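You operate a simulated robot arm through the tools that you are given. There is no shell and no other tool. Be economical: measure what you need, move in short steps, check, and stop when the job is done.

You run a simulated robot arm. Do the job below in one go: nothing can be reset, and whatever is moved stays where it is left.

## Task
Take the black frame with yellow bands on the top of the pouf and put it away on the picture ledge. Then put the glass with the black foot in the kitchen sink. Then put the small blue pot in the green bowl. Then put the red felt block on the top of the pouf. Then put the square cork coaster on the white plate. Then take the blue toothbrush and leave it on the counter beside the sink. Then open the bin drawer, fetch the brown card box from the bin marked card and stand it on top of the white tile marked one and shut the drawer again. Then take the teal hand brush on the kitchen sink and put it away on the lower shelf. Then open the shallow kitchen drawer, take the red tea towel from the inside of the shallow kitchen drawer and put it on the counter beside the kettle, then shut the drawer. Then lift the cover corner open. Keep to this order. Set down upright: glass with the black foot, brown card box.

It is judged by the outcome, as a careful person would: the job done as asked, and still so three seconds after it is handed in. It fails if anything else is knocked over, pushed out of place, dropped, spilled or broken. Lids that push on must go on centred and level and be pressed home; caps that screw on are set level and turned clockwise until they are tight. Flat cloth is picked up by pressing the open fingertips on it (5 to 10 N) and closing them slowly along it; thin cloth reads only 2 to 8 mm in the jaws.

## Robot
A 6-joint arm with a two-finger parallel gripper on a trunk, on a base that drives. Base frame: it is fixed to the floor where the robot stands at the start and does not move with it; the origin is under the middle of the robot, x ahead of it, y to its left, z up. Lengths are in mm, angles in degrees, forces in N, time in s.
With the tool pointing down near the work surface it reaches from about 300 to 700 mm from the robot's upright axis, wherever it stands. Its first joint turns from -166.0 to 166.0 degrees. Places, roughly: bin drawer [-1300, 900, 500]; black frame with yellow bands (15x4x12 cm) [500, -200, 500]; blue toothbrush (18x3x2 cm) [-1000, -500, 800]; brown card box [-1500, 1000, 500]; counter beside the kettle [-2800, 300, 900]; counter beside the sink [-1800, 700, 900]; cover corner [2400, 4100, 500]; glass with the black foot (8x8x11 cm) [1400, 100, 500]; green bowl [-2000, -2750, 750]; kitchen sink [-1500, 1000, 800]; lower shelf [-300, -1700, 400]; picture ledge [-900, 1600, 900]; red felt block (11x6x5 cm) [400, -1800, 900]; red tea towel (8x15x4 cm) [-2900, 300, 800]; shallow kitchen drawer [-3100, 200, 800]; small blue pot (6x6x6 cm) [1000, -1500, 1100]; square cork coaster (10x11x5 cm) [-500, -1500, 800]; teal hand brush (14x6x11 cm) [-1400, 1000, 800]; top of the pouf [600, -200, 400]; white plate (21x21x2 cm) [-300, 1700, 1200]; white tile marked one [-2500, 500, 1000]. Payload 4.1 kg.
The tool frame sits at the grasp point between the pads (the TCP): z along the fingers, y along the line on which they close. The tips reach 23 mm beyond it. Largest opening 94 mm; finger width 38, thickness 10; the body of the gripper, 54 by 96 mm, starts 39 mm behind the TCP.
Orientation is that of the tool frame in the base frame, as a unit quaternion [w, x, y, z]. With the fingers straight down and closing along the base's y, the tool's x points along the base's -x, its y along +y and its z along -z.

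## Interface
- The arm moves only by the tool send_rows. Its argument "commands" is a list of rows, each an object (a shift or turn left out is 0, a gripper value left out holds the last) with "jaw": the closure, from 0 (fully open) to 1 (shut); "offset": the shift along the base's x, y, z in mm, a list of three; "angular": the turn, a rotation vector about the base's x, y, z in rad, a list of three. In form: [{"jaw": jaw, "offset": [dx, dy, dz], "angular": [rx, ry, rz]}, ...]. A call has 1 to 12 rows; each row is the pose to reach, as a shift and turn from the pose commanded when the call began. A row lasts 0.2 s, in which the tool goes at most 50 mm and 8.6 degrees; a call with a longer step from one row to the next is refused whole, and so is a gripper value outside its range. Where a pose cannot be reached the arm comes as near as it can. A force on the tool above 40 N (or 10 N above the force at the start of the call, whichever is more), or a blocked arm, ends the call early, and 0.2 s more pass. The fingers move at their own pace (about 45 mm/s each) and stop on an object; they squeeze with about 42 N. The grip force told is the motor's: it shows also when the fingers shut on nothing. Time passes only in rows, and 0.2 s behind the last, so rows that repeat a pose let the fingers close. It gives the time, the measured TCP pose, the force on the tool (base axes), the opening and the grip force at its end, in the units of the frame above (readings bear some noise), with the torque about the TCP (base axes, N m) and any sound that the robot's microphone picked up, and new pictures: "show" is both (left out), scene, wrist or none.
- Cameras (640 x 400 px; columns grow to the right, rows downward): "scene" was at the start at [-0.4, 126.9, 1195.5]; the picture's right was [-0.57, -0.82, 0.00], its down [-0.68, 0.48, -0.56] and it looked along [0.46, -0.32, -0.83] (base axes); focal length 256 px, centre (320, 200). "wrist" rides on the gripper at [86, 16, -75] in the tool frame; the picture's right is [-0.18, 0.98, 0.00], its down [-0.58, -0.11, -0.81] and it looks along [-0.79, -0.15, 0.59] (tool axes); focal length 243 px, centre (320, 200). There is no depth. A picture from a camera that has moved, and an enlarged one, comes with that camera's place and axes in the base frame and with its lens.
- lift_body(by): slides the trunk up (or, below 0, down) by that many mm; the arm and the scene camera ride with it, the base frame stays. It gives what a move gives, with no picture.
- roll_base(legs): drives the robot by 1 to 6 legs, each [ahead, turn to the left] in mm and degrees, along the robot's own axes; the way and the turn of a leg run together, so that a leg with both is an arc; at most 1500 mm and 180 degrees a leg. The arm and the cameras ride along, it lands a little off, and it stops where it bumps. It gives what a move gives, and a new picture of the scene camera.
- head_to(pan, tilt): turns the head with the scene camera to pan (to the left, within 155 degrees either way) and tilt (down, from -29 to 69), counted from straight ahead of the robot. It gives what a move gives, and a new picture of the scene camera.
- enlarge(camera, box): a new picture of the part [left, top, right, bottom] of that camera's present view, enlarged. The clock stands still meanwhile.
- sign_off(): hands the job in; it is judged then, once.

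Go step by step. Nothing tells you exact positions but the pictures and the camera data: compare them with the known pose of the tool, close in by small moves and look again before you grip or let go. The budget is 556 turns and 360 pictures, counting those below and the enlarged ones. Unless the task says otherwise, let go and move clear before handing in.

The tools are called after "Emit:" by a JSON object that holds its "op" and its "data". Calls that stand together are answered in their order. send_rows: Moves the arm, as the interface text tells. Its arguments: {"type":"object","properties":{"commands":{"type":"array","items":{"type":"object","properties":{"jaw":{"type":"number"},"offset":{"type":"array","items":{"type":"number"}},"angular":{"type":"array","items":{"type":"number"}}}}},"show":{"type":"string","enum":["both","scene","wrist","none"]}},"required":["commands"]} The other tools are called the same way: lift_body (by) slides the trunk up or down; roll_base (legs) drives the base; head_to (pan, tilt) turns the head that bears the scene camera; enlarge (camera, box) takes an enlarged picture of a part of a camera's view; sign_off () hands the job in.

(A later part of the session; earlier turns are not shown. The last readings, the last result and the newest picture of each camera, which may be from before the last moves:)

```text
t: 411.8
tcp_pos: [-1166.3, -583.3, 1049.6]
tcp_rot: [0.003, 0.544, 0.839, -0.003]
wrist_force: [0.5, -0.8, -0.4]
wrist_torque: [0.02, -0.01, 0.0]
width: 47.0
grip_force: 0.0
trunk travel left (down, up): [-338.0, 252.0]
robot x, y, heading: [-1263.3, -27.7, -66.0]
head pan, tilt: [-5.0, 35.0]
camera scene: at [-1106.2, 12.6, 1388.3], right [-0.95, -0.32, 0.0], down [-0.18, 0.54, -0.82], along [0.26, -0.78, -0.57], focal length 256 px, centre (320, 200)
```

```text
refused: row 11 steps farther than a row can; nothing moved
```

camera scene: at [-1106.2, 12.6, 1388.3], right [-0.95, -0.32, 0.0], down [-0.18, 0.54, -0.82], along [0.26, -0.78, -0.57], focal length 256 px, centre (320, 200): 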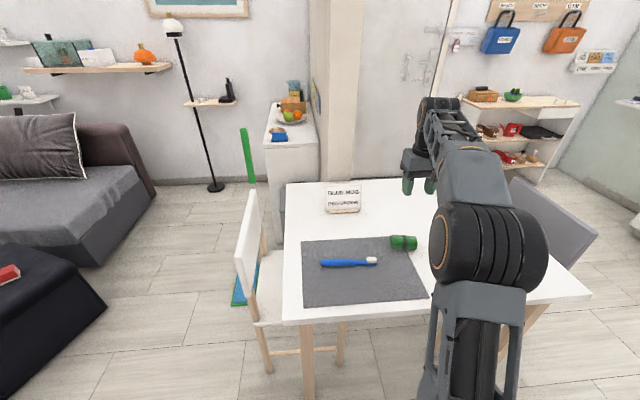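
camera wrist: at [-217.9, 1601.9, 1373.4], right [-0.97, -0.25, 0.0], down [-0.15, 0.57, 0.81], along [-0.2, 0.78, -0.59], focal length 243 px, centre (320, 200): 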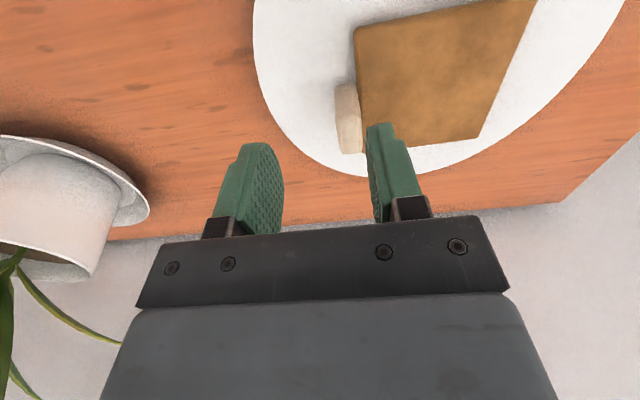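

Emit:
{"op": "send_rows", "data": {"commands": [{"offset": [15, 3, -18], "angular": [0, 0, 0.1428]}, {"offset": [30, 6, -36], "angular": [0, 0, 0.2856]}, {"offset": [45, 9, -54], "angular": [0, 0, 0.4284]}, {"offset": [60, 12, -72], "angular": [0, 0, 0.5712]}, {"offset": [75, 15, -90], "angular": [0, 0, 0.714]}, {"offset": [90, 18, -108], "angular": [0, 0, 0.8568]}, {"offset": [105, 21, -126], "angular": [0, 0, 0.9996]}, {"offset": [120, 24, -144], "angular": [0, 0, 1.1424]}, {"offset": [135, 27, -162], "angular": [0, 0, 1.2852]}, {"offset": [150, 30, -180], "angular": [0, 0, 1.428]}, {"offset": [162, 33, -190], "angular": [0, 0, 1.5708]}, {"offset": [162, 33, -190], "angular": [0, 0, 1.5708]}], "show": "both"}}

```text
t: 414.4
tcp_pos: [-1003.6, -548.8, 858.5]
tcp_rot: [0.004, -0.21, 0.978, 0.0]
wrist_force: [0.2, -0.4, 0.3]
wrist_torque: [0.0, 0.0, -0.02]
width: 46.8
grip_force: 0.1
trunk travel left (down, up): [-338.0, 252.0]
robot x, y, heading: [-1266.6, -25.7, -66.4]
head pan, tilt: [-5.0, 35.0]
camera scene: at [-1106.0, 12.6, 1388.3], right [-0.95, -0.32, 0.0], down [-0.18, 0.54, -0.82], along [0.26, -0.78, -0.57], focal length 256 px, centre (320, 200)
camera wrist: at [-1089.1, -571.1, 933.2], right [-0.23, 0.97, 0.0], down [0.57, 0.14, 0.81], along [0.79, 0.19, -0.58], focal length 243 px, centre (320, 200)
```

scene: 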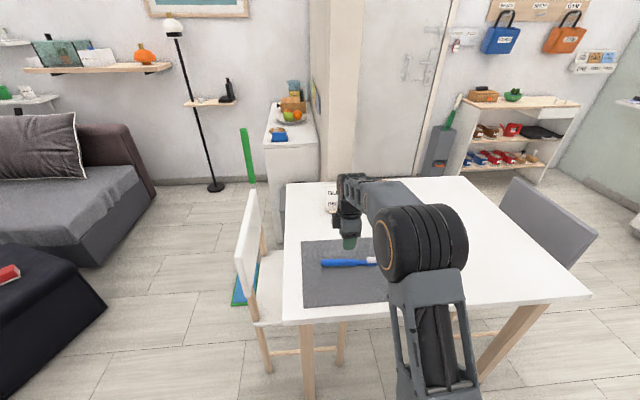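
wrist: 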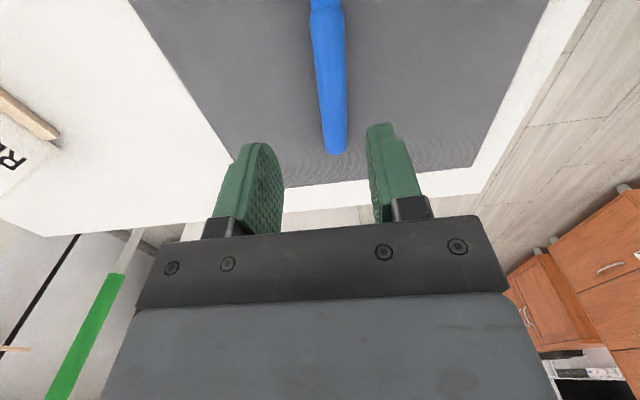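

Emit:
{"op": "send_rows", "data": {"commands": [{"offset": [-2, 4.6, -30]}, {"offset": [-2, 4.6, -55]}, {"offset": [-2, 4.6, -70]}, {"offset": [-2, 4.6, -78]}, {"offset": [-2, 4.6, -78]}], "show": "wrist"}}

```text
t: 415.6
tcp_pos: [-1006.2, -546.9, 780.6]
tcp_rot: [0.005, -0.209, 0.978, 0.0]
wrist_force: [-0.2, -0.5, 0.3]
wrist_torque: [0.01, 0.01, 0.03]
width: 47.1
grip_force: 0.0
trunk travel left (down, up): [-338.0, 252.0]
robot x, y, heading: [-1261.6, -30.1, -66.2]
head pan, tilt: [-5.0, 35.0]
camera wrist: at [-1092.3, -567.8, 853.9], right [-0.23, 0.97, 0.0], down [0.57, 0.14, 0.81], along [0.79, 0.19, -0.58], focal length 243 px, centre (320, 200)
```

wrist: 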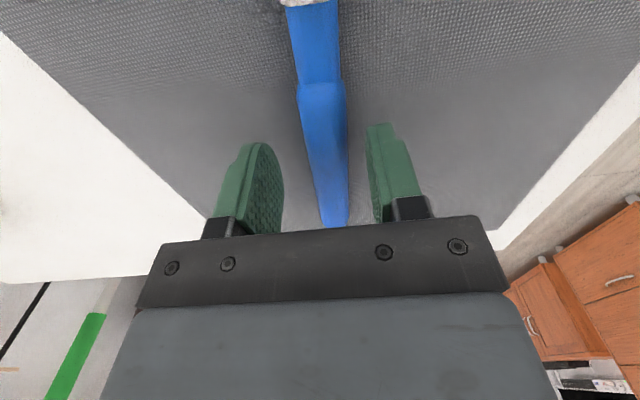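

Emit:
{"op": "send_rows", "data": {"commands": [{"offset": [0, 0, -5], "jaw": 0.55}, {"offset": [0, 0, -9], "jaw": 0.65}, {"offset": [0, 0, -9], "jaw": 0.8}, {"offset": [0, 0, -9], "jaw": 1}, {"offset": [0, 0, -9], "jaw": 1}, {"offset": [0, 0, -9], "jaw": 1}], "show": "wrist"}}

```text
t: 416.9
tcp_pos: [-1005.6, -545.6, 772.0]
tcp_rot: [0.004, -0.209, 0.978, 0.0]
wrist_force: [-0.1, -0.1, 0.7]
wrist_torque: [-0.02, 0.06, 0.05]
width: 20.5
grip_force: 41.8
trunk travel left (down, up): [-338.0, 252.0]
robot x, y, heading: [-1267.0, -29.8, -66.4]
head pan, tilt: [-5.0, 35.0]
camera wrist: at [-1092.1, -567.5, 846.0], right [-0.23, 0.97, 0.0], down [0.57, 0.14, 0.81], along [0.79, 0.19, -0.58], focal length 243 px, centre (320, 200)
```

wrist: 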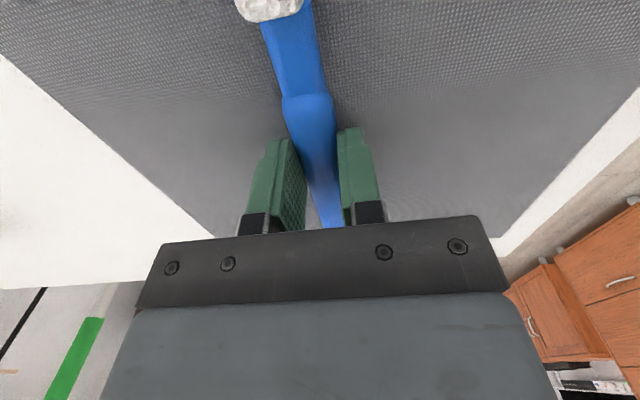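

Emit:
{"op": "send_rows", "data": {"commands": [{"offset": [0, 0, 15]}, {"offset": [0, 0, 50]}, {"offset": [0, 0, 100]}, {"offset": [0, 0, 150]}, {"offset": [0, 0, 200]}, {"offset": [0, 0, 240]}], "show": "wrist"}}

Emit:
{"op": "lift_body", "data": {"by": 100}}

Emit:
{"op": "roll_base", "data": {"legs": [[-360, 0], [0, -179]]}}

```text
t: 418.4
tcp_pos: [-1005.1, -545.0, 1012.8]
tcp_rot: [0.003, -0.209, 0.978, -0.001]
wrist_force: [0.1, 0.7, 0.0]
wrist_torque: [0.0, 0.01, -0.03]
width: 20.7
grip_force: 41.7
trunk travel left (down, up): [-338.0, 252.0]
robot x, y, heading: [-1263.4, -25.5, -66.5]
head pan, tilt: [-5.0, 35.0]
camera wrist: at [-1091.6, -566.1, 1087.3], right [-0.23, 0.97, 0.0], down [0.57, 0.14, 0.81], along [0.79, 0.19, -0.59], focal length 243 px, centre (320, 200)
```

wrist: 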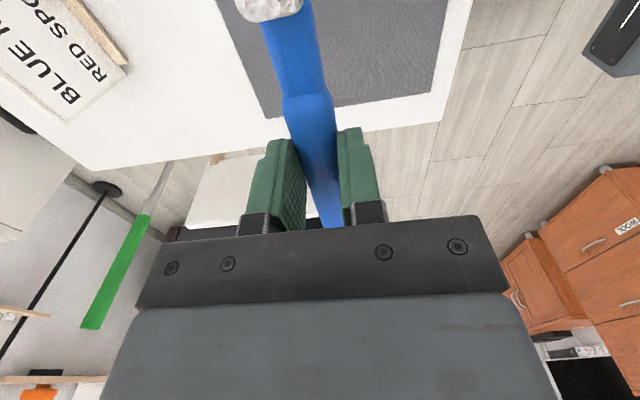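

```text
t: 419.7
tcp_pos: [-1005.3, -544.6, 1111.2]
tcp_rot: [0.004, -0.21, 0.978, 0.0]
wrist_force: [-0.6, -0.1, -0.7]
wrist_torque: [0.01, 0.01, 0.01]
width: 20.8
grip_force: 42.1
trunk travel left (down, up): [-438.0, 152.0]
robot x, y, heading: [-1265.5, -27.4, -66.0]
head pan, tilt: [-5.0, 35.0]
```

```text
t: 429.4
tcp_pos: [-1664.6, 822.9, 1112.5]
tcp_rot: [0.0, 0.979, 0.204, -0.005]
wrist_force: [-0.7, -0.2, -0.5]
wrist_torque: [0.04, 0.01, -0.04]
width: 21.0
grip_force: 41.7
trunk travel left (down, up): [-438.0, 152.0]
robot x, y, heading: [-1410.3, 299.4, 113.4]
head pan, tilt: [-5.0, 35.0]
camera scene: at [-1566.0, 266.3, 1488.3], right [0.95, 0.31, 0.0], down [0.18, -0.54, -0.82], along [-0.26, 0.78, -0.57], focal length 256 px, centre (320, 200)
```

scene: 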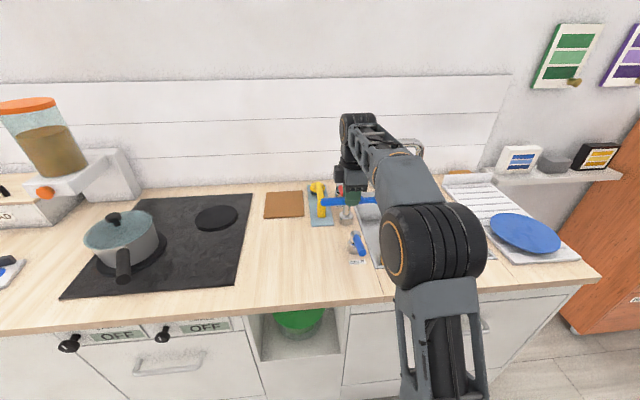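

Emit:
{"op": "send_rows", "data": {"commands": [{"offset": [-36, -24, 0]}, {"offset": [-72, -48, 0]}, {"offset": [-108, -72, 0]}, {"offset": [-144, -97, 0]}, {"offset": [-179, -120.6, 0]}, {"offset": [-179, -120.6, -45]}, {"offset": [-179, -120.6, -90]}, {"offset": [-179, -120.6, -135]}, {"offset": [-179, -120.6, -170]}, {"offset": [-179, -120.6, -170]}], "show": "both"}}

```text
t: 431.6
tcp_pos: [-1844.1, 703.0, 942.6]
tcp_rot: [0.0, 0.979, 0.203, -0.004]
wrist_force: [-0.6, 0.3, -0.4]
wrist_torque: [0.0, 0.0, -0.01]
width: 20.8
grip_force: 41.9
trunk travel left (down, up): [-438.0, 152.0]
robot x, y, heading: [-1415.9, 301.6, 113.4]
head pan, tilt: [-5.0, 35.0]
camera scene: at [-1566.2, 266.3, 1488.3], right [0.95, 0.31, 0.0], down [0.18, -0.54, -0.82], along [-0.26, 0.78, -0.57], focal length 256 px, centre (320, 200)
camera wrist: at [-1758.7, 722.4, 1016.9], right [0.22, -0.97, 0.0], down [-0.57, -0.13, 0.81], along [-0.79, -0.18, -0.59], focal length 243 px, centre (320, 200)
```

scene: 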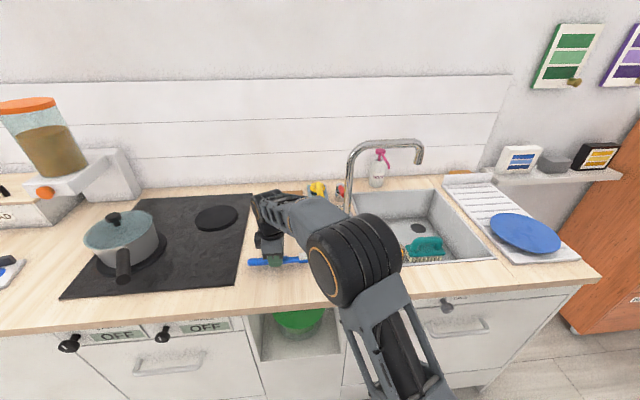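
wrist: 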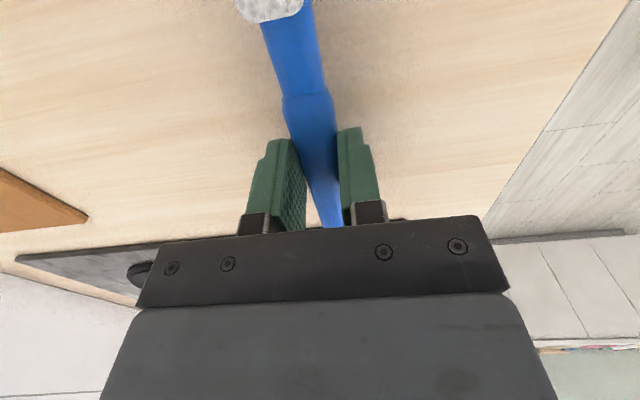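

Emit:
{"op": "send_rows", "data": {"commands": [{"offset": [18, 8, 0]}, {"offset": [36.4, 16.5, 0]}, {"offset": [36.4, 16.5, -15]}, {"offset": [36.4, 16.5, -25]}, {"offset": [36.4, 16.5, -30]}, {"offset": [36.4, 16.5, -34]}, {"offset": [36.4, 16.5, -38]}, {"offset": [36.4, 16.5, -42]}, {"offset": [36.4, 16.5, -46]}, {"offset": [36.4, 16.5, -50]}], "show": "none"}}

```text
t: 432.7
tcp_pos: [-1808.7, 719.6, 924.7]
tcp_rot: [-0.008, 0.979, 0.205, -0.009]
wrist_force: [-1.8, -1.2, 14.1]
wrist_torque: [0.19, -0.5, 0.02]
width: 20.8
grip_force: 41.8
trunk travel left (down, up): [-438.0, 152.0]
robot x, y, heading: [-1412.3, 304.5, 113.4]
head pan, tilt: [-5.0, 35.0]
stopped in row 5: the force on the tool passed its limit (the readings are from after the stop); the commanded pose is now the measured one
```

Emit:
{"op": "send_rows", "data": {"commands": [{"offset": [0, 0, 1]}, {"offset": [0, 0, 1], "jaw": 0.75}, {"offset": [0, 0, 1], "jaw": 0.5}, {"offset": [0, 0, 1], "jaw": 0.4}, {"offset": [0, 0, 20]}, {"offset": [0, 0, 60]}, {"offset": [0, 0, 110]}, {"offset": [0, 0, 160]}, {"offset": [0, 0, 200]}], "show": "both"}}

```text
t: 434.7
tcp_pos: [-1809.2, 721.1, 1122.6]
tcp_rot: [-0.005, 0.979, 0.204, -0.007]
wrist_force: [0.1, -0.7, -0.2]
wrist_torque: [-0.02, -0.01, -0.01]
width: 56.4
grip_force: 0.1
trunk travel left (down, up): [-438.0, 152.0]
robot x, y, heading: [-1408.5, 301.4, 113.2]
head pan, tilt: [-5.0, 35.0]
camera scene: at [-1566.0, 266.1, 1488.2], right [0.95, 0.31, 0.0], down [0.18, -0.54, -0.82], along [-0.26, 0.78, -0.57], focal length 256 px, centre (320, 200)
camera wrist: at [-1722.4, 740.7, 1196.4], right [0.22, -0.97, -0.01], down [-0.56, -0.14, 0.81], along [-0.8, -0.18, -0.58], focal length 243 px, centre (320, 200)
```

scene: 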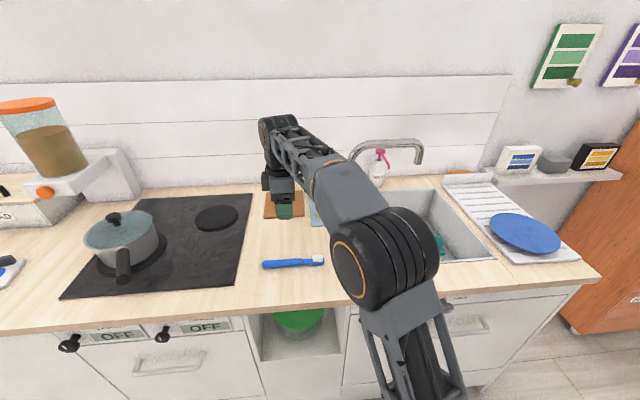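
wrist: 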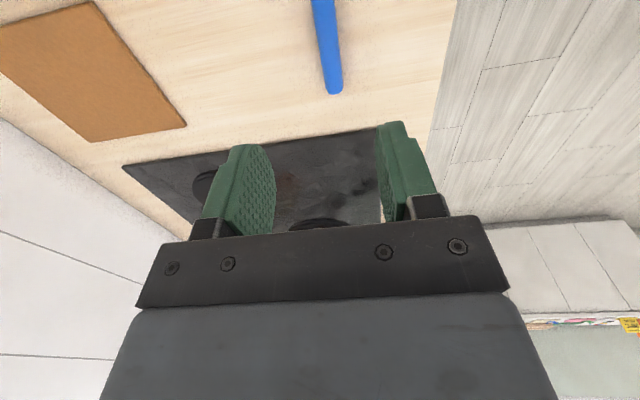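

The toothbrush lies on the counter by the sink. Next the bin drawer under the sink; I look at its front.

Emit:
{"op": "head_to", "data": {"pan": -40, "tilt": 50}}

```text
t: 435.7
tcp_pos: [-1809.2, 721.0, 1121.1]
tcp_rot: [-0.006, 0.979, 0.204, -0.008]
wrist_force: [-0.3, -0.7, -0.1]
wrist_torque: [0.05, -0.01, 0.0]
width: 56.4
grip_force: 0.0
trunk travel left (down, up): [-438.0, 152.0]
robot x, y, heading: [-1409.1, 302.3, 113.2]
head pan, tilt: [-40.0, 50.0]
camera scene: at [-1516.3, 256.3, 1466.6], right [0.96, -0.29, 0.0], down [-0.22, -0.73, -0.64], along [0.18, 0.62, -0.77], focal length 256 px, centre (320, 200)
```

scene: 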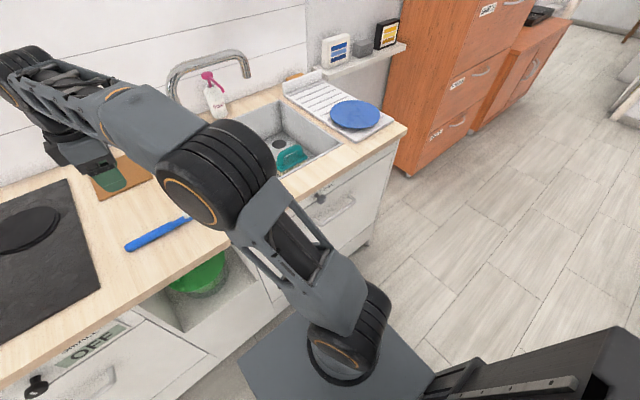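

Emit:
{"op": "enlarge", "data": {"camera": "scene", "box": [260, 160, 420, 270]}}

```text
3.64 times, centred on (340, 215) of scene
camera zoom: at [-1516.3, 256.3, 1466.6], right [0.96, -0.29, 0.0], down [-0.22, -0.73, -0.64], along [0.18, 0.62, -0.77], focal length 931 px, centre (247, 146)
```

zoom: 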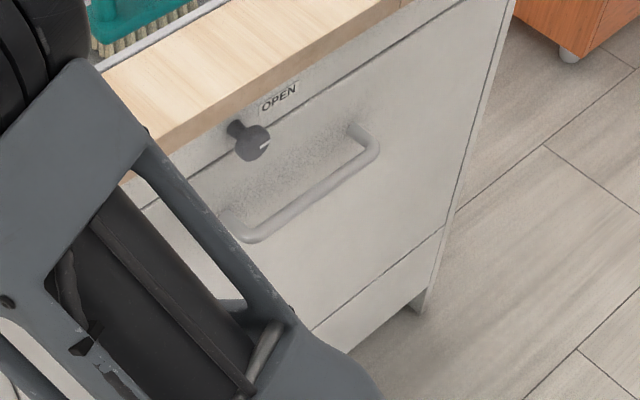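

Emit:
{"op": "roll_base", "data": {"legs": [[-330, 0], [0, -50]]}}

Emit:
{"op": "lift_body", "data": {"by": -350}}

Emit:
{"op": "head_to", "data": {"pan": 35, "tilt": 20}}

```text
t: 440.1
tcp_pos: [-1208.4, 578.7, 1122.3]
tcp_rot: [-0.009, 0.972, -0.236, -0.004]
wrist_force: [-0.1, 0.0, -0.3]
wrist_torque: [0.01, -0.03, -0.02]
width: 56.7
grip_force: 0.0
trunk travel left (down, up): [-438.0, 152.0]
robot x, y, heading: [-1280.0, 5.1, 62.7]
head pan, tilt: [-40.0, 50.0]
camera scene: at [-1384.6, 59.5, 1466.6], right [0.38, -0.92, 0.0], down [-0.71, -0.29, -0.64], along [0.59, 0.24, -0.77], focal length 256 px, centre (320, 200)
```

scene: 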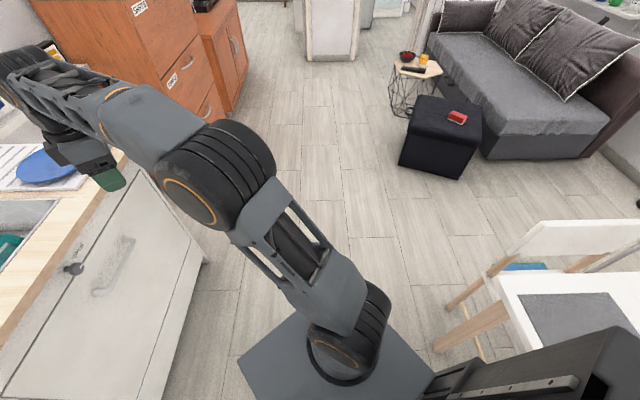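

```text
t: 443.6
tcp_pos: [-1207.8, 578.6, 772.7]
tcp_rot: [-0.008, 0.972, -0.235, -0.005]
wrist_force: [0.1, -0.4, 0.3]
wrist_torque: [0.0, 0.02, -0.01]
width: 56.3
grip_force: 0.1
trunk travel left (down, up): [-88.0, 502.0]
robot x, y, heading: [-1287.8, 6.0, 62.3]
head pan, tilt: [-40.0, 50.0]
```

```text
t: 445.0
tcp_pos: [-1209.1, 579.7, 772.7]
tcp_rot: [-0.008, 0.972, -0.236, -0.003]
wrist_force: [0.5, 0.4, -0.5]
wrist_torque: [0.0, 0.01, -0.04]
width: 56.2
grip_force: 0.1
trunk travel left (down, up): [-88.0, 502.0]
robot x, y, heading: [-1282.5, 8.2, 62.3]
head pan, tilt: [35.0, 20.0]
camera scene: at [-1467.9, 122.5, 1162.1], right [0.99, 0.13, 0.0], down [0.04, -0.34, -0.94], along [-0.12, 0.93, -0.34], focal length 256 px, centre (320, 200)
```

scene: 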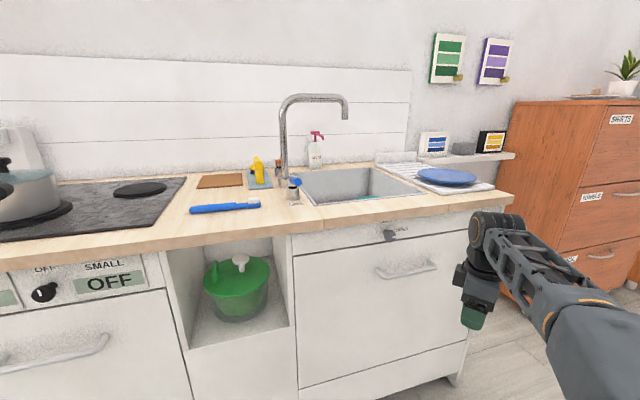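

Emit:
{"op": "enlarge", "data": {"camera": "scene", "box": [340, 215, 460, 290]}}

```text
5.33 times, centred on (400, 252) of scene
camera zoom: at [-1467.9, 122.5, 1162.1], right [0.99, 0.13, 0.0], down [0.04, -0.34, -0.94], along [-0.12, 0.93, -0.34], focal length 1366 px, centre (-107, -80)
```

zoom: 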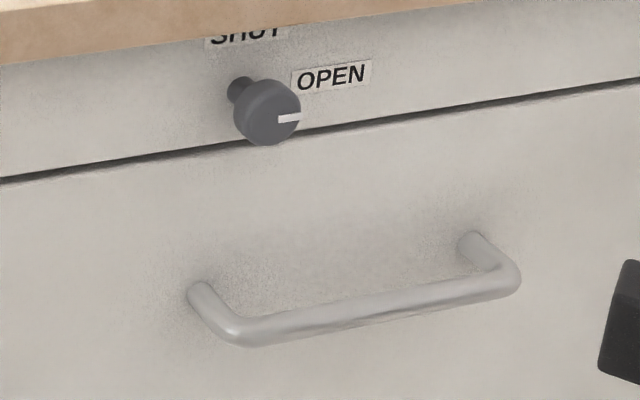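

The knob points to OPEN, so the drawer is free; it has a bar handle at about (-1277,827,660). I reposition in front, a little right of the handle.

Emit:
{"op": "send_rows", "data": {"commands": [{"offset": [-6, -48, 0]}, {"offset": [-12, -96, 0]}, {"offset": [-19, -145, 0], "jaw": 0.2}], "show": "none"}}

Emit:
{"op": "roll_base", "data": {"legs": [[0, -22.8], [470, 0], [0, 74.8]]}}

```text
t: 445.8
tcp_pos: [-1229.1, 436.3, 772.6]
tcp_rot: [-0.008, 0.972, -0.236, -0.005]
wrist_force: [-0.5, 0.1, -0.5]
wrist_torque: [-0.01, 0.01, 0.03]
width: 75.2
grip_force: 0.0
trunk travel left (down, up): [-88.0, 502.0]
robot x, y, heading: [-1280.0, 4.4, 62.6]
head pan, tilt: [35.0, 20.0]
```

```text
t: 453.1
tcp_pos: [-1229.9, 607.5, 772.7]
tcp_rot: [-0.006, 0.974, 0.225, -0.007]
wrist_force: [-0.8, 0.3, -1.0]
wrist_torque: [0.01, 0.02, 0.01]
width: 75.3
grip_force: 0.0
trunk travel left (down, up): [-88.0, 502.0]
robot x, y, heading: [-912.4, 305.3, 115.5]
head pan, tilt: [35.0, 20.0]
camera scene: at [-1119.3, 227.1, 1162.1], right [0.49, 0.87, 0.0], down [0.3, -0.17, -0.94], along [-0.82, 0.46, -0.34], focal length 256 px, centre (320, 200)
```

scene: 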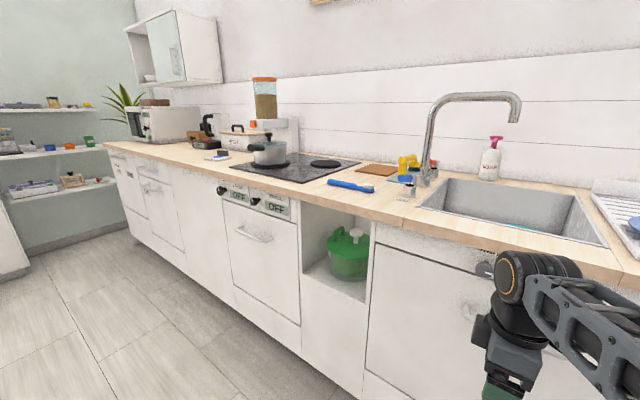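

Emit:
{"op": "send_rows", "data": {"commands": [{"offset": [2, 10, -10], "angular": [0.1301, 0.0588, 0]}, {"offset": [4, 20, -20], "angular": [0.2602, 0.1176, 0]}, {"offset": [6, 30, -30], "angular": [0.3903, 0.1764, 0]}, {"offset": [8, 40, -40], "angular": [0.5204, 0.2352, 0]}, {"offset": [10, 50, -50], "angular": [0.6505, 0.294, 0]}, {"offset": [12, 60, -60], "angular": [0.7806, 0.3528, 0]}, {"offset": [14, 70, -70], "angular": [0.9107, 0.4116, 0]}, {"offset": [15, 80, -80], "angular": [1.0408, 0.4704, 0]}, {"offset": [15, 83.6, -90], "angular": [1.1709, 0.5292, 0]}, {"offset": [15, 83.6, -100], "angular": [1.301, 0.588, 0]}, {"offset": [15, 83.6, -112], "angular": [1.4311, 0.6468, 0]}, {"offset": [15, 83.6, -112], "angular": [1.4311, 0.6468, 0]}], "show": "wrist"}}

Emit:
{"op": "head_to", "data": {"pan": 10, "tilt": 35}}

```text
t: 455.8
tcp_pos: [-1216.3, 689.1, 661.4]
tcp_rot: [0.697, -0.683, -0.162, 0.145]
wrist_force: [0.2, -0.1, -0.3]
wrist_torque: [0.0, -0.02, -0.04]
width: 75.2
grip_force: 0.1
trunk travel left (down, up): [-88.0, 502.0]
robot x, y, heading: [-914.8, 306.2, 115.7]
head pan, tilt: [35.0, 20.0]
camera wrist: at [-1105.4, 659.6, 647.2], right [-0.15, -0.05, -0.99], down [-0.19, -0.98, 0.08], along [-0.97, 0.2, 0.13], focal length 243 px, centre (320, 200)
```

wrist: 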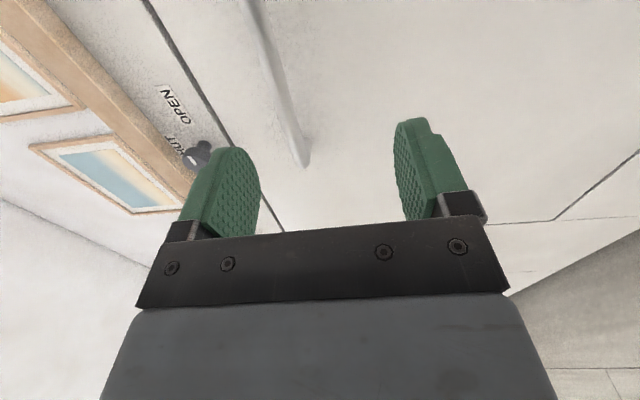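

```text
t: 456.6
tcp_pos: [-1215.4, 690.7, 661.8]
tcp_rot: [0.697, -0.684, -0.162, 0.144]
wrist_force: [0.2, 0.8, 0.1]
wrist_torque: [0.02, -0.04, 0.04]
width: 75.3
grip_force: 0.1
trunk travel left (down, up): [-88.0, 502.0]
robot x, y, heading: [-911.9, 305.2, 115.6]
head pan, tilt: [10.0, 35.0]
camera scene: at [-1089.5, 253.0, 1138.3], right [0.81, 0.58, 0.0], down [0.33, -0.47, -0.82], along [-0.48, 0.67, -0.57], focal length 256 px, centre (320, 200)
```

scene: 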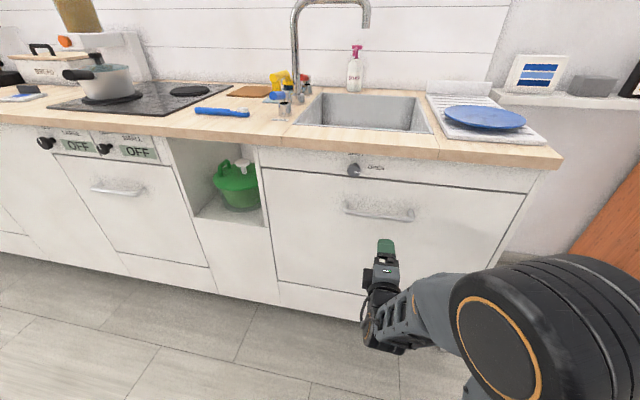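

Emit:
{"op": "send_rows", "data": {"commands": [{"offset": [-15, 22, 20]}, {"offset": [-30, 44, 40]}, {"offset": [-46.6, 66.7, 40]}, {"offset": [-46.6, 66.7, 40]}], "show": "both"}}

```text
t: 457.6
tcp_pos: [-1261.4, 757.4, 701.5]
tcp_rot: [0.697, -0.683, -0.163, 0.144]
wrist_force: [-0.7, -0.3, -0.2]
wrist_torque: [0.01, 0.01, 0.01]
width: 75.1
grip_force: 0.1
trunk travel left (down, up): [-88.0, 502.0]
robot x, y, heading: [-919.7, 308.5, 115.8]
head pan, tilt: [10.0, 35.0]
camera scene: at [-1089.5, 253.0, 1138.3], right [0.81, 0.58, 0.0], down [0.33, -0.47, -0.82], along [-0.48, 0.67, -0.57], focal length 256 px, centre (320, 200)
camera wrist: at [-1152.4, 726.7, 686.6], right [-0.15, -0.05, -0.99], down [-0.19, -0.98, 0.08], along [-0.97, 0.2, 0.13], focal length 243 px, centre (320, 200)
```

scene: 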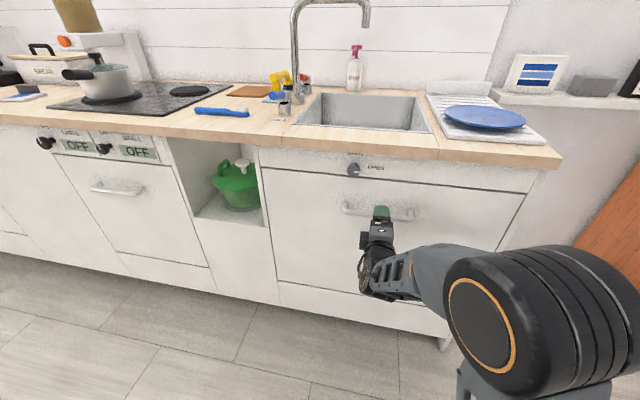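
wrist: 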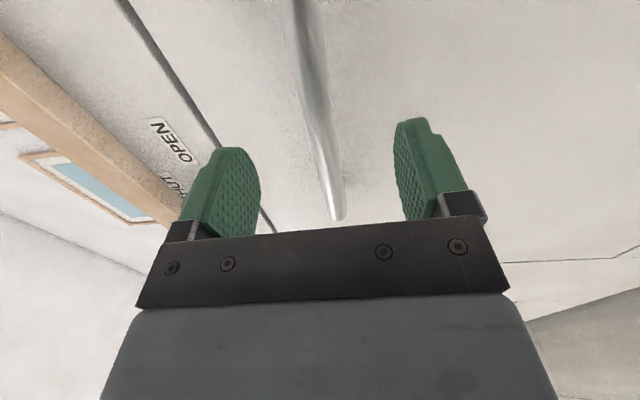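

Emit:
{"op": "send_rows", "data": {"commands": [{"offset": [-8, 17, -2]}, {"offset": [-15.5, 34.5, -3]}, {"offset": [-15.5, 34.5, -3], "jaw": 0.5}, {"offset": [-15.5, 34.5, -3], "jaw": 0.75}, {"offset": [-15.5, 34.5, -3], "jaw": 0.9}, {"offset": [-15.5, 34.5, -3], "jaw": 1}, {"offset": [-15.5, 34.5, -3], "jaw": 1}], "show": "wrist"}}

```text
t: 459.2
tcp_pos: [-1276.5, 793.1, 700.2]
tcp_rot: [0.698, -0.683, -0.16, 0.146]
wrist_force: [-2.4, 2.4, 12.0]
wrist_torque: [-0.65, 1.51, 0.21]
width: 16.5
grip_force: 45.0
trunk travel left (down, up): [-88.0, 502.0]
robot x, y, heading: [-915.0, 301.5, 115.8]
head pan, tilt: [10.0, 35.0]
camera wrist: at [-1166.9, 761.0, 685.2], right [-0.15, -0.05, -0.99], down [-0.19, -0.98, 0.08], along [-0.97, 0.2, 0.14], focal length 243 px, centre (320, 200)
```

wrist: 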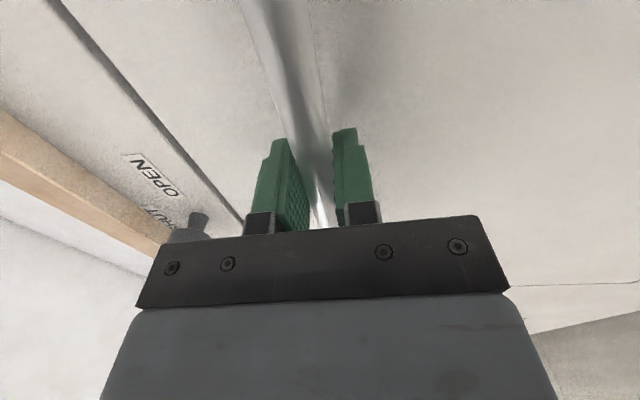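

Handle gripped. I pull gently along the drawer's axis.

Emit:
{"op": "send_rows", "data": {"commands": [{"offset": [4, -9, 0]}, {"offset": [8, -18, 0]}, {"offset": [14.5, -32, 0]}, {"offset": [20.5, -45.5, 0]}, {"offset": [27, -59, 0]}, {"offset": [33, -73, 0]}, {"offset": [39, -87, 0]}], "show": "scene"}}

```text
t: 460.8
tcp_pos: [-1238.1, 704.8, 700.2]
tcp_rot: [0.698, -0.682, -0.162, 0.145]
wrist_force: [-3.1, -1.8, 20.6]
wrist_torque: [-0.64, 1.61, 0.37]
width: 16.4
grip_force: 45.2
trunk travel left (down, up): [-88.0, 502.0]
robot x, y, heading: [-916.9, 307.3, 115.5]
head pan, tilt: [10.0, 35.0]
camera scene: at [-1088.8, 252.0, 1138.4], right [0.81, 0.58, 0.0], down [0.33, -0.47, -0.82], along [-0.48, 0.67, -0.57], focal length 256 px, centre (320, 200)
```

scene: 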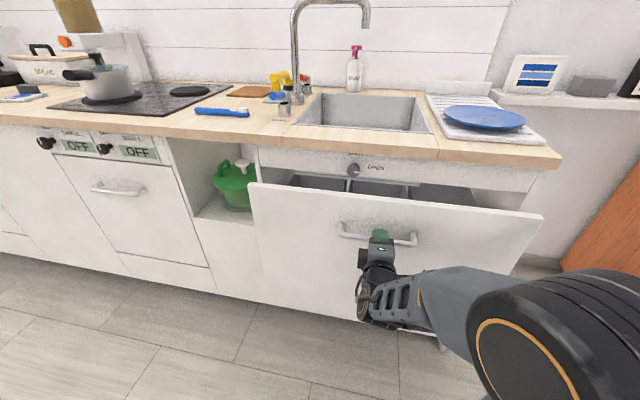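

Emit:
{"op": "roll_base", "data": {"legs": [[-200, 0]]}}

```text
t: 462.5
tcp_pos: [-1158.2, 528.4, 699.5]
tcp_rot: [0.698, -0.681, -0.164, 0.152]
wrist_force: [-1.5, -2.3, -1.1]
wrist_torque: [-0.75, 1.77, 0.0]
width: 16.4
grip_force: 45.0
trunk travel left (down, up): [-88.0, 502.0]
robot x, y, heading: [-831.7, 128.2, 116.1]
head pan, tilt: [10.0, 35.0]
stopped in leg 1: the force on the tool passed its limit (the readings are from after the stop); the commanded pose is now the measured one
camera scene: at [-1004.5, 77.3, 1138.1], right [0.81, 0.59, 0.0], down [0.34, -0.46, -0.82], along [-0.48, 0.66, -0.57], focal length 256 px, centre (320, 200)
```

scene: 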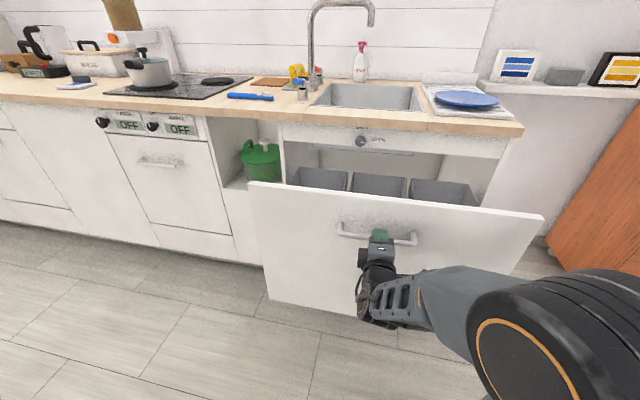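

Emit:
{"op": "send_rows", "data": {"commands": [{"offset": [4, -9, 0]}, {"offset": [8, -18, 0]}, {"offset": [12, -27, 0]}, {"offset": [16.5, -36.5, 0]}, {"offset": [20.5, -45.5, 0]}, {"offset": [25, -55, 0]}], "show": "scene"}}

```text
t: 463.9
tcp_pos: [-1142.7, 486.1, 698.9]
tcp_rot: [0.695, -0.684, -0.163, 0.147]
wrist_force: [31.7, 17.3, -10.2]
wrist_torque: [-0.73, 1.52, -0.11]
width: 16.8
grip_force: 44.9
out of reach, approached as far as the arm can: row 5, 6
trunk travel left (down, up): [-88.0, 502.0]
robot x, y, heading: [-828.2, 132.6, 115.9]
head pan, tilt: [10.0, 35.0]
camera scene: at [-1002.8, 80.0, 1138.5], right [0.81, 0.59, 0.0], down [0.34, -0.47, -0.82], along [-0.48, 0.66, -0.57], focal length 256 px, centre (320, 200)
```

scene: 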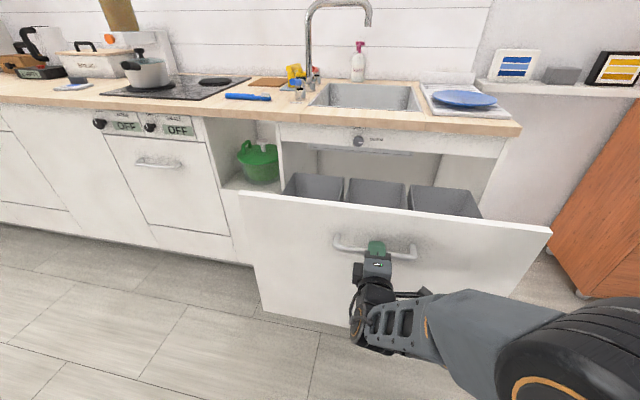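

Emit:
{"op": "send_rows", "data": {"commands": [{"jaw": 0.8}, {"jaw": 0.5}, {"jaw": 0.3}, {"jaw": 0.3}], "show": "none"}}

Emit:
{"op": "roll_base", "data": {"legs": [[-80, 0]]}}

Emit:
{"op": "lift_body", "data": {"by": 420}}

Emit:
{"op": "head_to", "data": {"pan": 0, "tilt": 45}}

```text
t: 464.9
tcp_pos: [-1146.7, 483.8, 702.0]
tcp_rot: [0.697, -0.681, -0.167, 0.15]
wrist_force: [-0.5, 0.7, 0.1]
wrist_torque: [0.01, 0.01, 0.02]
width: 65.9
grip_force: 0.0
trunk travel left (down, up): [-88.0, 502.0]
robot x, y, heading: [-830.8, 137.2, 116.1]
head pan, tilt: [10.0, 35.0]
```

```text
t: 466.0
tcp_pos: [-1110.7, 412.5, 702.0]
tcp_rot: [0.697, -0.681, -0.166, 0.15]
wrist_force: [-0.2, 0.1, 0.1]
wrist_torque: [-0.02, -0.02, 0.01]
width: 65.6
grip_force: 0.2
trunk travel left (down, up): [-88.0, 502.0]
robot x, y, heading: [-798.8, 60.4, 116.2]
head pan, tilt: [10.0, 35.0]
camera scene: at [-968.6, 4.5, 1138.3], right [0.81, 0.59, 0.0], down [0.34, -0.46, -0.82], along [-0.49, 0.66, -0.57], focal length 256 px, centre (320, 200)
```

scene: 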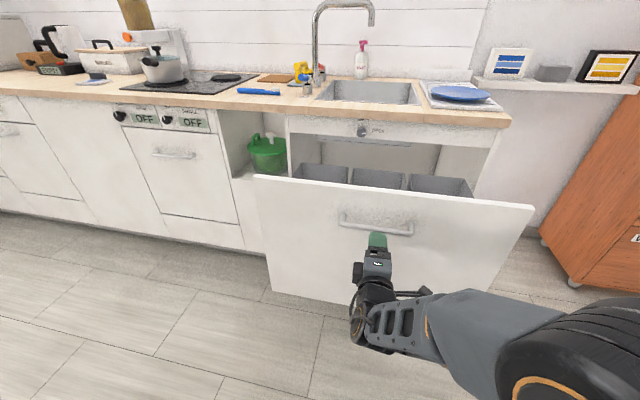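

```text
refused: 420 is not a number from -400 to 400
```

```text
t: 466.7
tcp_pos: [-1110.6, 411.3, 702.5]
tcp_rot: [0.697, -0.681, -0.166, 0.15]
wrist_force: [0.1, 0.1, 0.1]
wrist_torque: [0.0, 0.0, -0.01]
width: 66.0
grip_force: 0.0
trunk travel left (down, up): [-88.0, 502.0]
robot x, y, heading: [-793.6, 60.8, 115.9]
head pan, tilt: [0.0, 45.0]
camera scene: at [-952.5, 6.4, 1123.5], right [0.9, 0.44, 0.0], down [0.31, -0.63, -0.71], along [-0.31, 0.63, -0.71], focal length 256 px, centre (320, 200)
```

scene: 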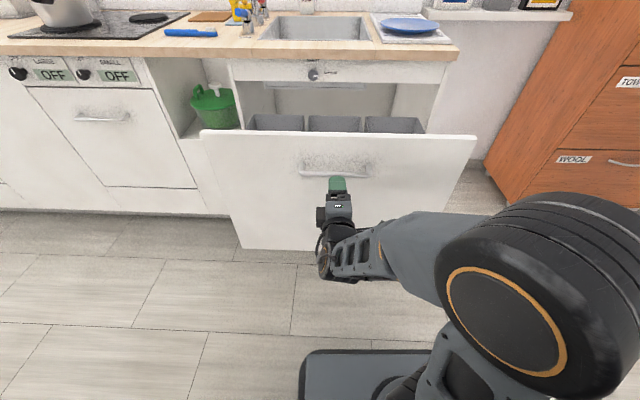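

Emit:
{"op": "lift_body", "data": {"by": 400}}

Emit:
{"op": "head_to", "data": {"pan": 0, "tilt": 46}}

```text
t: 470.5
tcp_pos: [-1110.4, 412.0, 1102.5]
tcp_rot: [0.698, -0.681, -0.166, 0.15]
wrist_force: [-0.1, 0.7, -0.3]
wrist_torque: [0.02, -0.02, 0.0]
width: 65.8
grip_force: 0.0
trunk travel left (down, up): [-488.0, 102.0]
robot x, y, heading: [-793.5, 61.5, 116.0]
head pan, tilt: [0.0, 45.0]
```

```text
t: 471.1
tcp_pos: [-1112.0, 412.7, 1100.3]
tcp_rot: [0.698, -0.68, -0.167, 0.151]
wrist_force: [0.3, 0.5, -0.7]
wrist_torque: [0.01, 0.0, 0.02]
width: 65.7
grip_force: 0.0
trunk travel left (down, up): [-488.0, 102.0]
robot x, y, heading: [-793.2, 58.2, 116.3]
head pan, tilt: [0.0, 46.0]
camera scene: at [-952.1, 5.7, 1522.1], right [0.9, 0.44, 0.0], down [0.32, -0.64, -0.69], along [-0.31, 0.62, -0.72], focal length 256 px, centre (320, 200)
```

scene: 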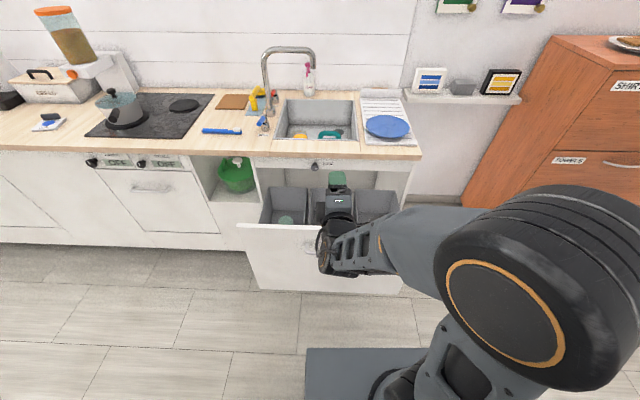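

Emit:
{"op": "send_rows", "data": {"commands": [{"offset": [12, 6, 0], "angular": [-0.1301, -0.0588, 0]}, {"offset": [24, 12, 0], "angular": [-0.2602, -0.1176, 0]}, {"offset": [36, 18, 0], "angular": [-0.3903, -0.1764, 0]}, {"offset": [48, 24, 0], "angular": [-0.5204, -0.2352, 0]}, {"offset": [60, 30, 0], "angular": [-0.6505, -0.294, 0]}, {"offset": [72, 36, 0], "angular": [-0.7806, -0.3528, 0]}, {"offset": [84, 42, 0], "angular": [-0.9107, -0.4116, 0]}, {"offset": [100, 48, 0], "angular": [-1.0408, -0.4704, 0]}, {"offset": [116, 54, 0], "angular": [-1.1709, -0.5292, 0]}, {"offset": [132, 60, 0], "angular": [-1.301, -0.588, 0]}, {"offset": [150, 66, 0], "angular": [-1.4311, -0.6468, 0]}, {"offset": [180, 80, 0], "angular": [-1.4311, -0.6468, 0]}], "show": "scene"}}

Emit:
{"op": "enlarge", "data": {"camera": "scene", "box": [230, 150, 430, 290]}}

```text
t: 473.7
tcp_pos: [-929.6, 492.7, 1102.5]
tcp_rot: [-0.005, 0.974, 0.225, -0.016]
wrist_force: [0.4, 0.4, 0.6]
wrist_torque: [-0.01, 0.02, -0.01]
width: 65.9
grip_force: 0.1
trunk travel left (down, up): [-488.0, 102.0]
robot x, y, heading: [-796.8, 63.9, 116.4]
head pan, tilt: [0.0, 46.0]
camera scene: at [-952.0, 6.0, 1522.1], right [0.9, 0.44, 0.0], down [0.32, -0.64, -0.69], along [-0.31, 0.62, -0.72], focal length 256 px, centre (320, 200)
```

scene: 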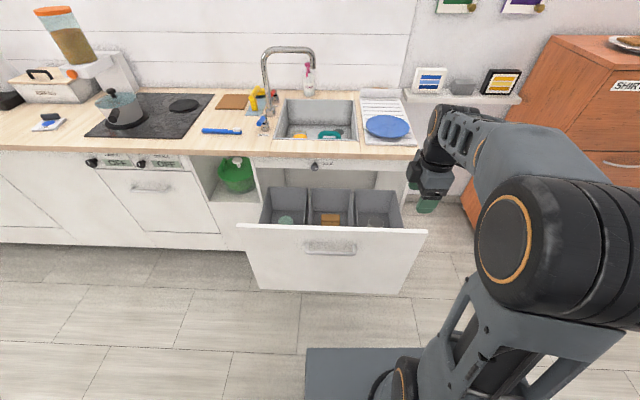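

```text
2.86 times, centred on (330, 220) of scene
camera zoom: at [-952.0, 6.0, 1522.1], right [0.9, 0.44, 0.0], down [0.32, -0.64, -0.69], along [-0.31, 0.62, -0.72], focal length 732 px, centre (291, 143)
```

zoom: 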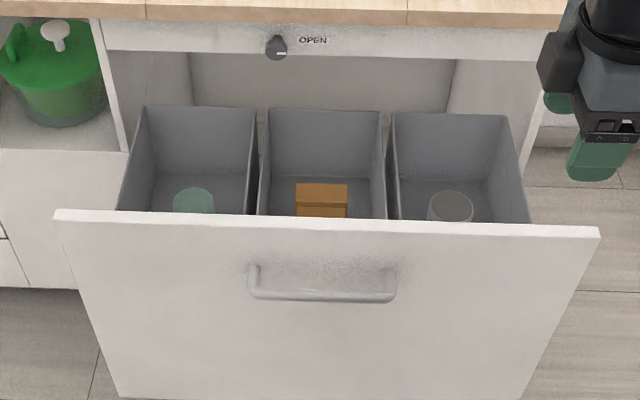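

The brown box is in the middle bin. I drive in a little so the tool can go above it.

Emit:
{"op": "roll_base", "data": {"legs": [[0, -2], [215, 0]]}}

Emit:
{"op": "send_rows", "data": {"commands": [{"offset": [-40, 10, -20]}, {"offset": [-80, 20, -40]}, {"offset": [-120, 30, -60]}, {"offset": [-150, 45, -60]}, {"offset": [-150, 45, -60]}], "show": "both"}}

```text
t: 475.8
tcp_pos: [-1007.5, 695.1, 1101.7]
tcp_rot: [-0.005, 0.978, 0.208, -0.016]
wrist_force: [-0.5, 0.2, -0.2]
wrist_torque: [-0.01, 0.03, 0.0]
width: 65.9
grip_force: 0.1
trunk travel left (down, up): [-488.0, 102.0]
robot x, y, heading: [-888.4, 257.1, 114.4]
head pan, tilt: [0.0, 46.0]
camera scene: at [-1044.0, 209.9, 1522.1], right [0.91, 0.41, 0.0], down [0.3, -0.66, -0.69], along [-0.29, 0.63, -0.72], focal length 256 px, centre (320, 200)
```

scene: 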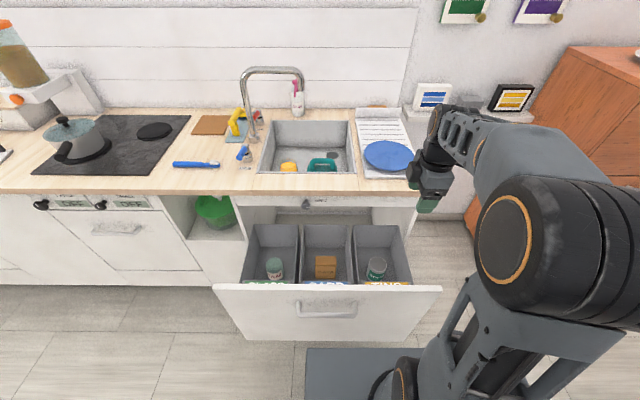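

```text
t: 477.0
tcp_pos: [-1158.9, 741.9, 1041.5]
tcp_rot: [-0.006, 0.978, 0.208, -0.016]
wrist_force: [0.4, 1.4, 0.6]
wrist_torque: [-0.04, -0.02, -0.01]
width: 65.9
grip_force: 0.1
trunk travel left (down, up): [-488.0, 102.0]
robot x, y, heading: [-887.1, 260.3, 114.5]
head pan, tilt: [0.0, 46.0]
camera scene: at [-1044.0, 209.6, 1522.0], right [0.91, 0.41, 0.0], down [0.3, -0.65, -0.69], along [-0.29, 0.63, -0.72], focal length 256 px, centre (320, 200)
camera wrist: at [-1070.4, 761.4, 1113.4], right [0.23, -0.97, -0.01], down [-0.55, -0.14, 0.82], along [-0.8, -0.18, -0.57], focal length 243 px, centre (320, 200)
```

scene: 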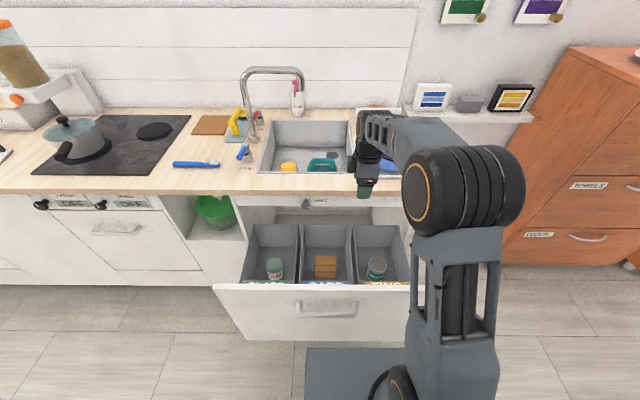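
wrist: 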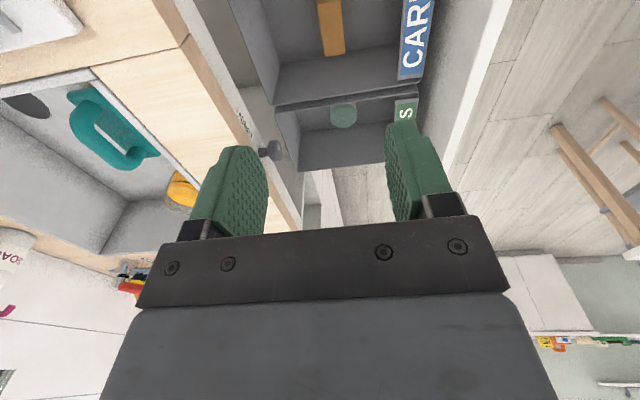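

Emit:
{"op": "enlarge", "data": {"camera": "scene", "box": [230, 195, 430, 320]}}

Emit:
{"op": "enlarge", "data": {"camera": "wrist", "box": [220, 0, 460, 150]}}

```text
3.20 times, centred on (330, 258) of scene
camera zoom: at [-1044.0, 209.6, 1522.0], right [0.91, 0.41, 0.0], down [0.3, -0.65, -0.69], along [-0.29, 0.63, -0.72], focal length 819 px, centre (288, 16)
```

zoom: 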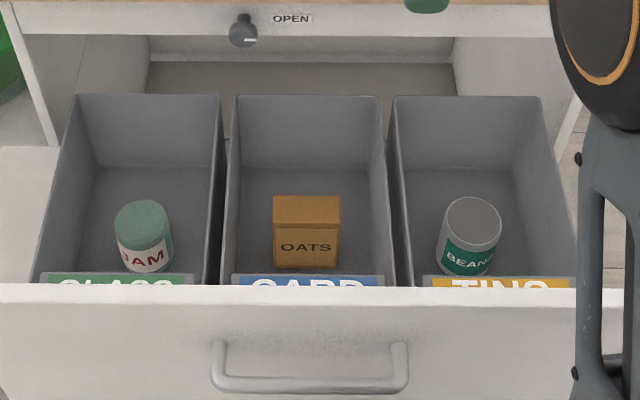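

```text
2.67 times, centred on (340, 75) of wrist
camera zoom: at [-1070.4, 761.4, 1113.4], right [0.23, -0.97, -0.01], down [-0.55, -0.14, 0.82], along [-0.8, -0.18, -0.57], focal length 647 px, centre (267, 533)
```

zoom: 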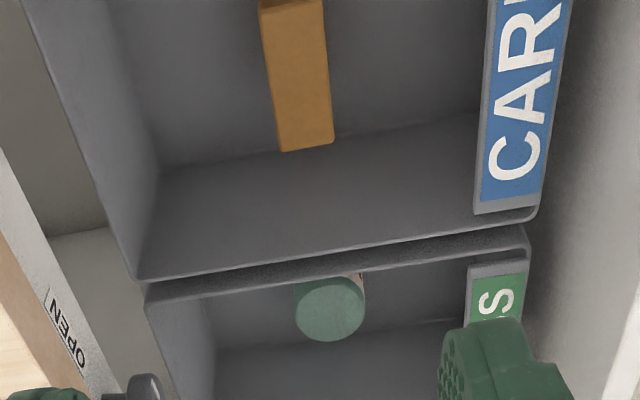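

Box "OATS" stands in the CARD bin, centre about u-frame (-843,1151), top z≈620. I move over it, level the tool and lower the trunk.

Emit:
{"op": "send_rows", "data": {"commands": [{"offset": [-33, -16, 0], "angular": [-0.005, -0.034, 0], "jaw": 0.25}, {"offset": [-66, -32, 0], "angular": [-0.005, -0.034, 0]}, {"offset": [-99.4, -47, 0], "angular": [-0.005, -0.034, 0]}, {"offset": [-99.4, -47, 0], "angular": [-0.005, -0.034, 0]}], "show": "none"}}

Emit:
{"op": "lift_body", "data": {"by": -270}}

Emit:
{"op": "enlarge", "data": {"camera": "wrist", "box": [0, 0, 640, 400]}}

```text
t: 478.0
tcp_pos: [-1256.8, 695.5, 1043.3]
tcp_rot: [0.0, 0.978, 0.208, 0.001]
wrist_force: [-0.7, 0.8, 0.0]
wrist_torque: [-0.02, 0.01, 0.01]
width: 70.3
grip_force: 0.1
trunk travel left (down, up): [-488.0, 102.0]
robot x, y, heading: [-885.6, 257.8, 114.5]
head pan, tilt: [0.0, 46.0]
```

```text
t: 480.7
tcp_pos: [-1254.3, 695.9, 773.9]
tcp_rot: [0.0, 0.978, 0.208, 0.001]
wrist_force: [-0.2, -0.7, -0.2]
wrist_torque: [-0.01, 0.01, 0.0]
width: 70.5
grip_force: 0.1
trunk travel left (down, up): [-218.0, 372.0]
robot x, y, heading: [-886.8, 261.7, 114.5]
head pan, tilt: [0.0, 46.0]
```

```text
1.00 times, centred on (320, 200) of wrist
camera zoom: at [-1169.5, 715.1, 848.8], right [0.23, -0.97, 0.0], down [-0.58, -0.14, 0.81], along [-0.78, -0.19, -0.59], focal length 243 px, centre (320, 200)
```

zoom: 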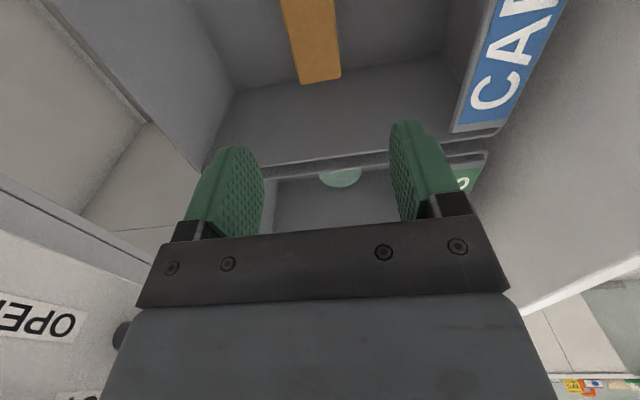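

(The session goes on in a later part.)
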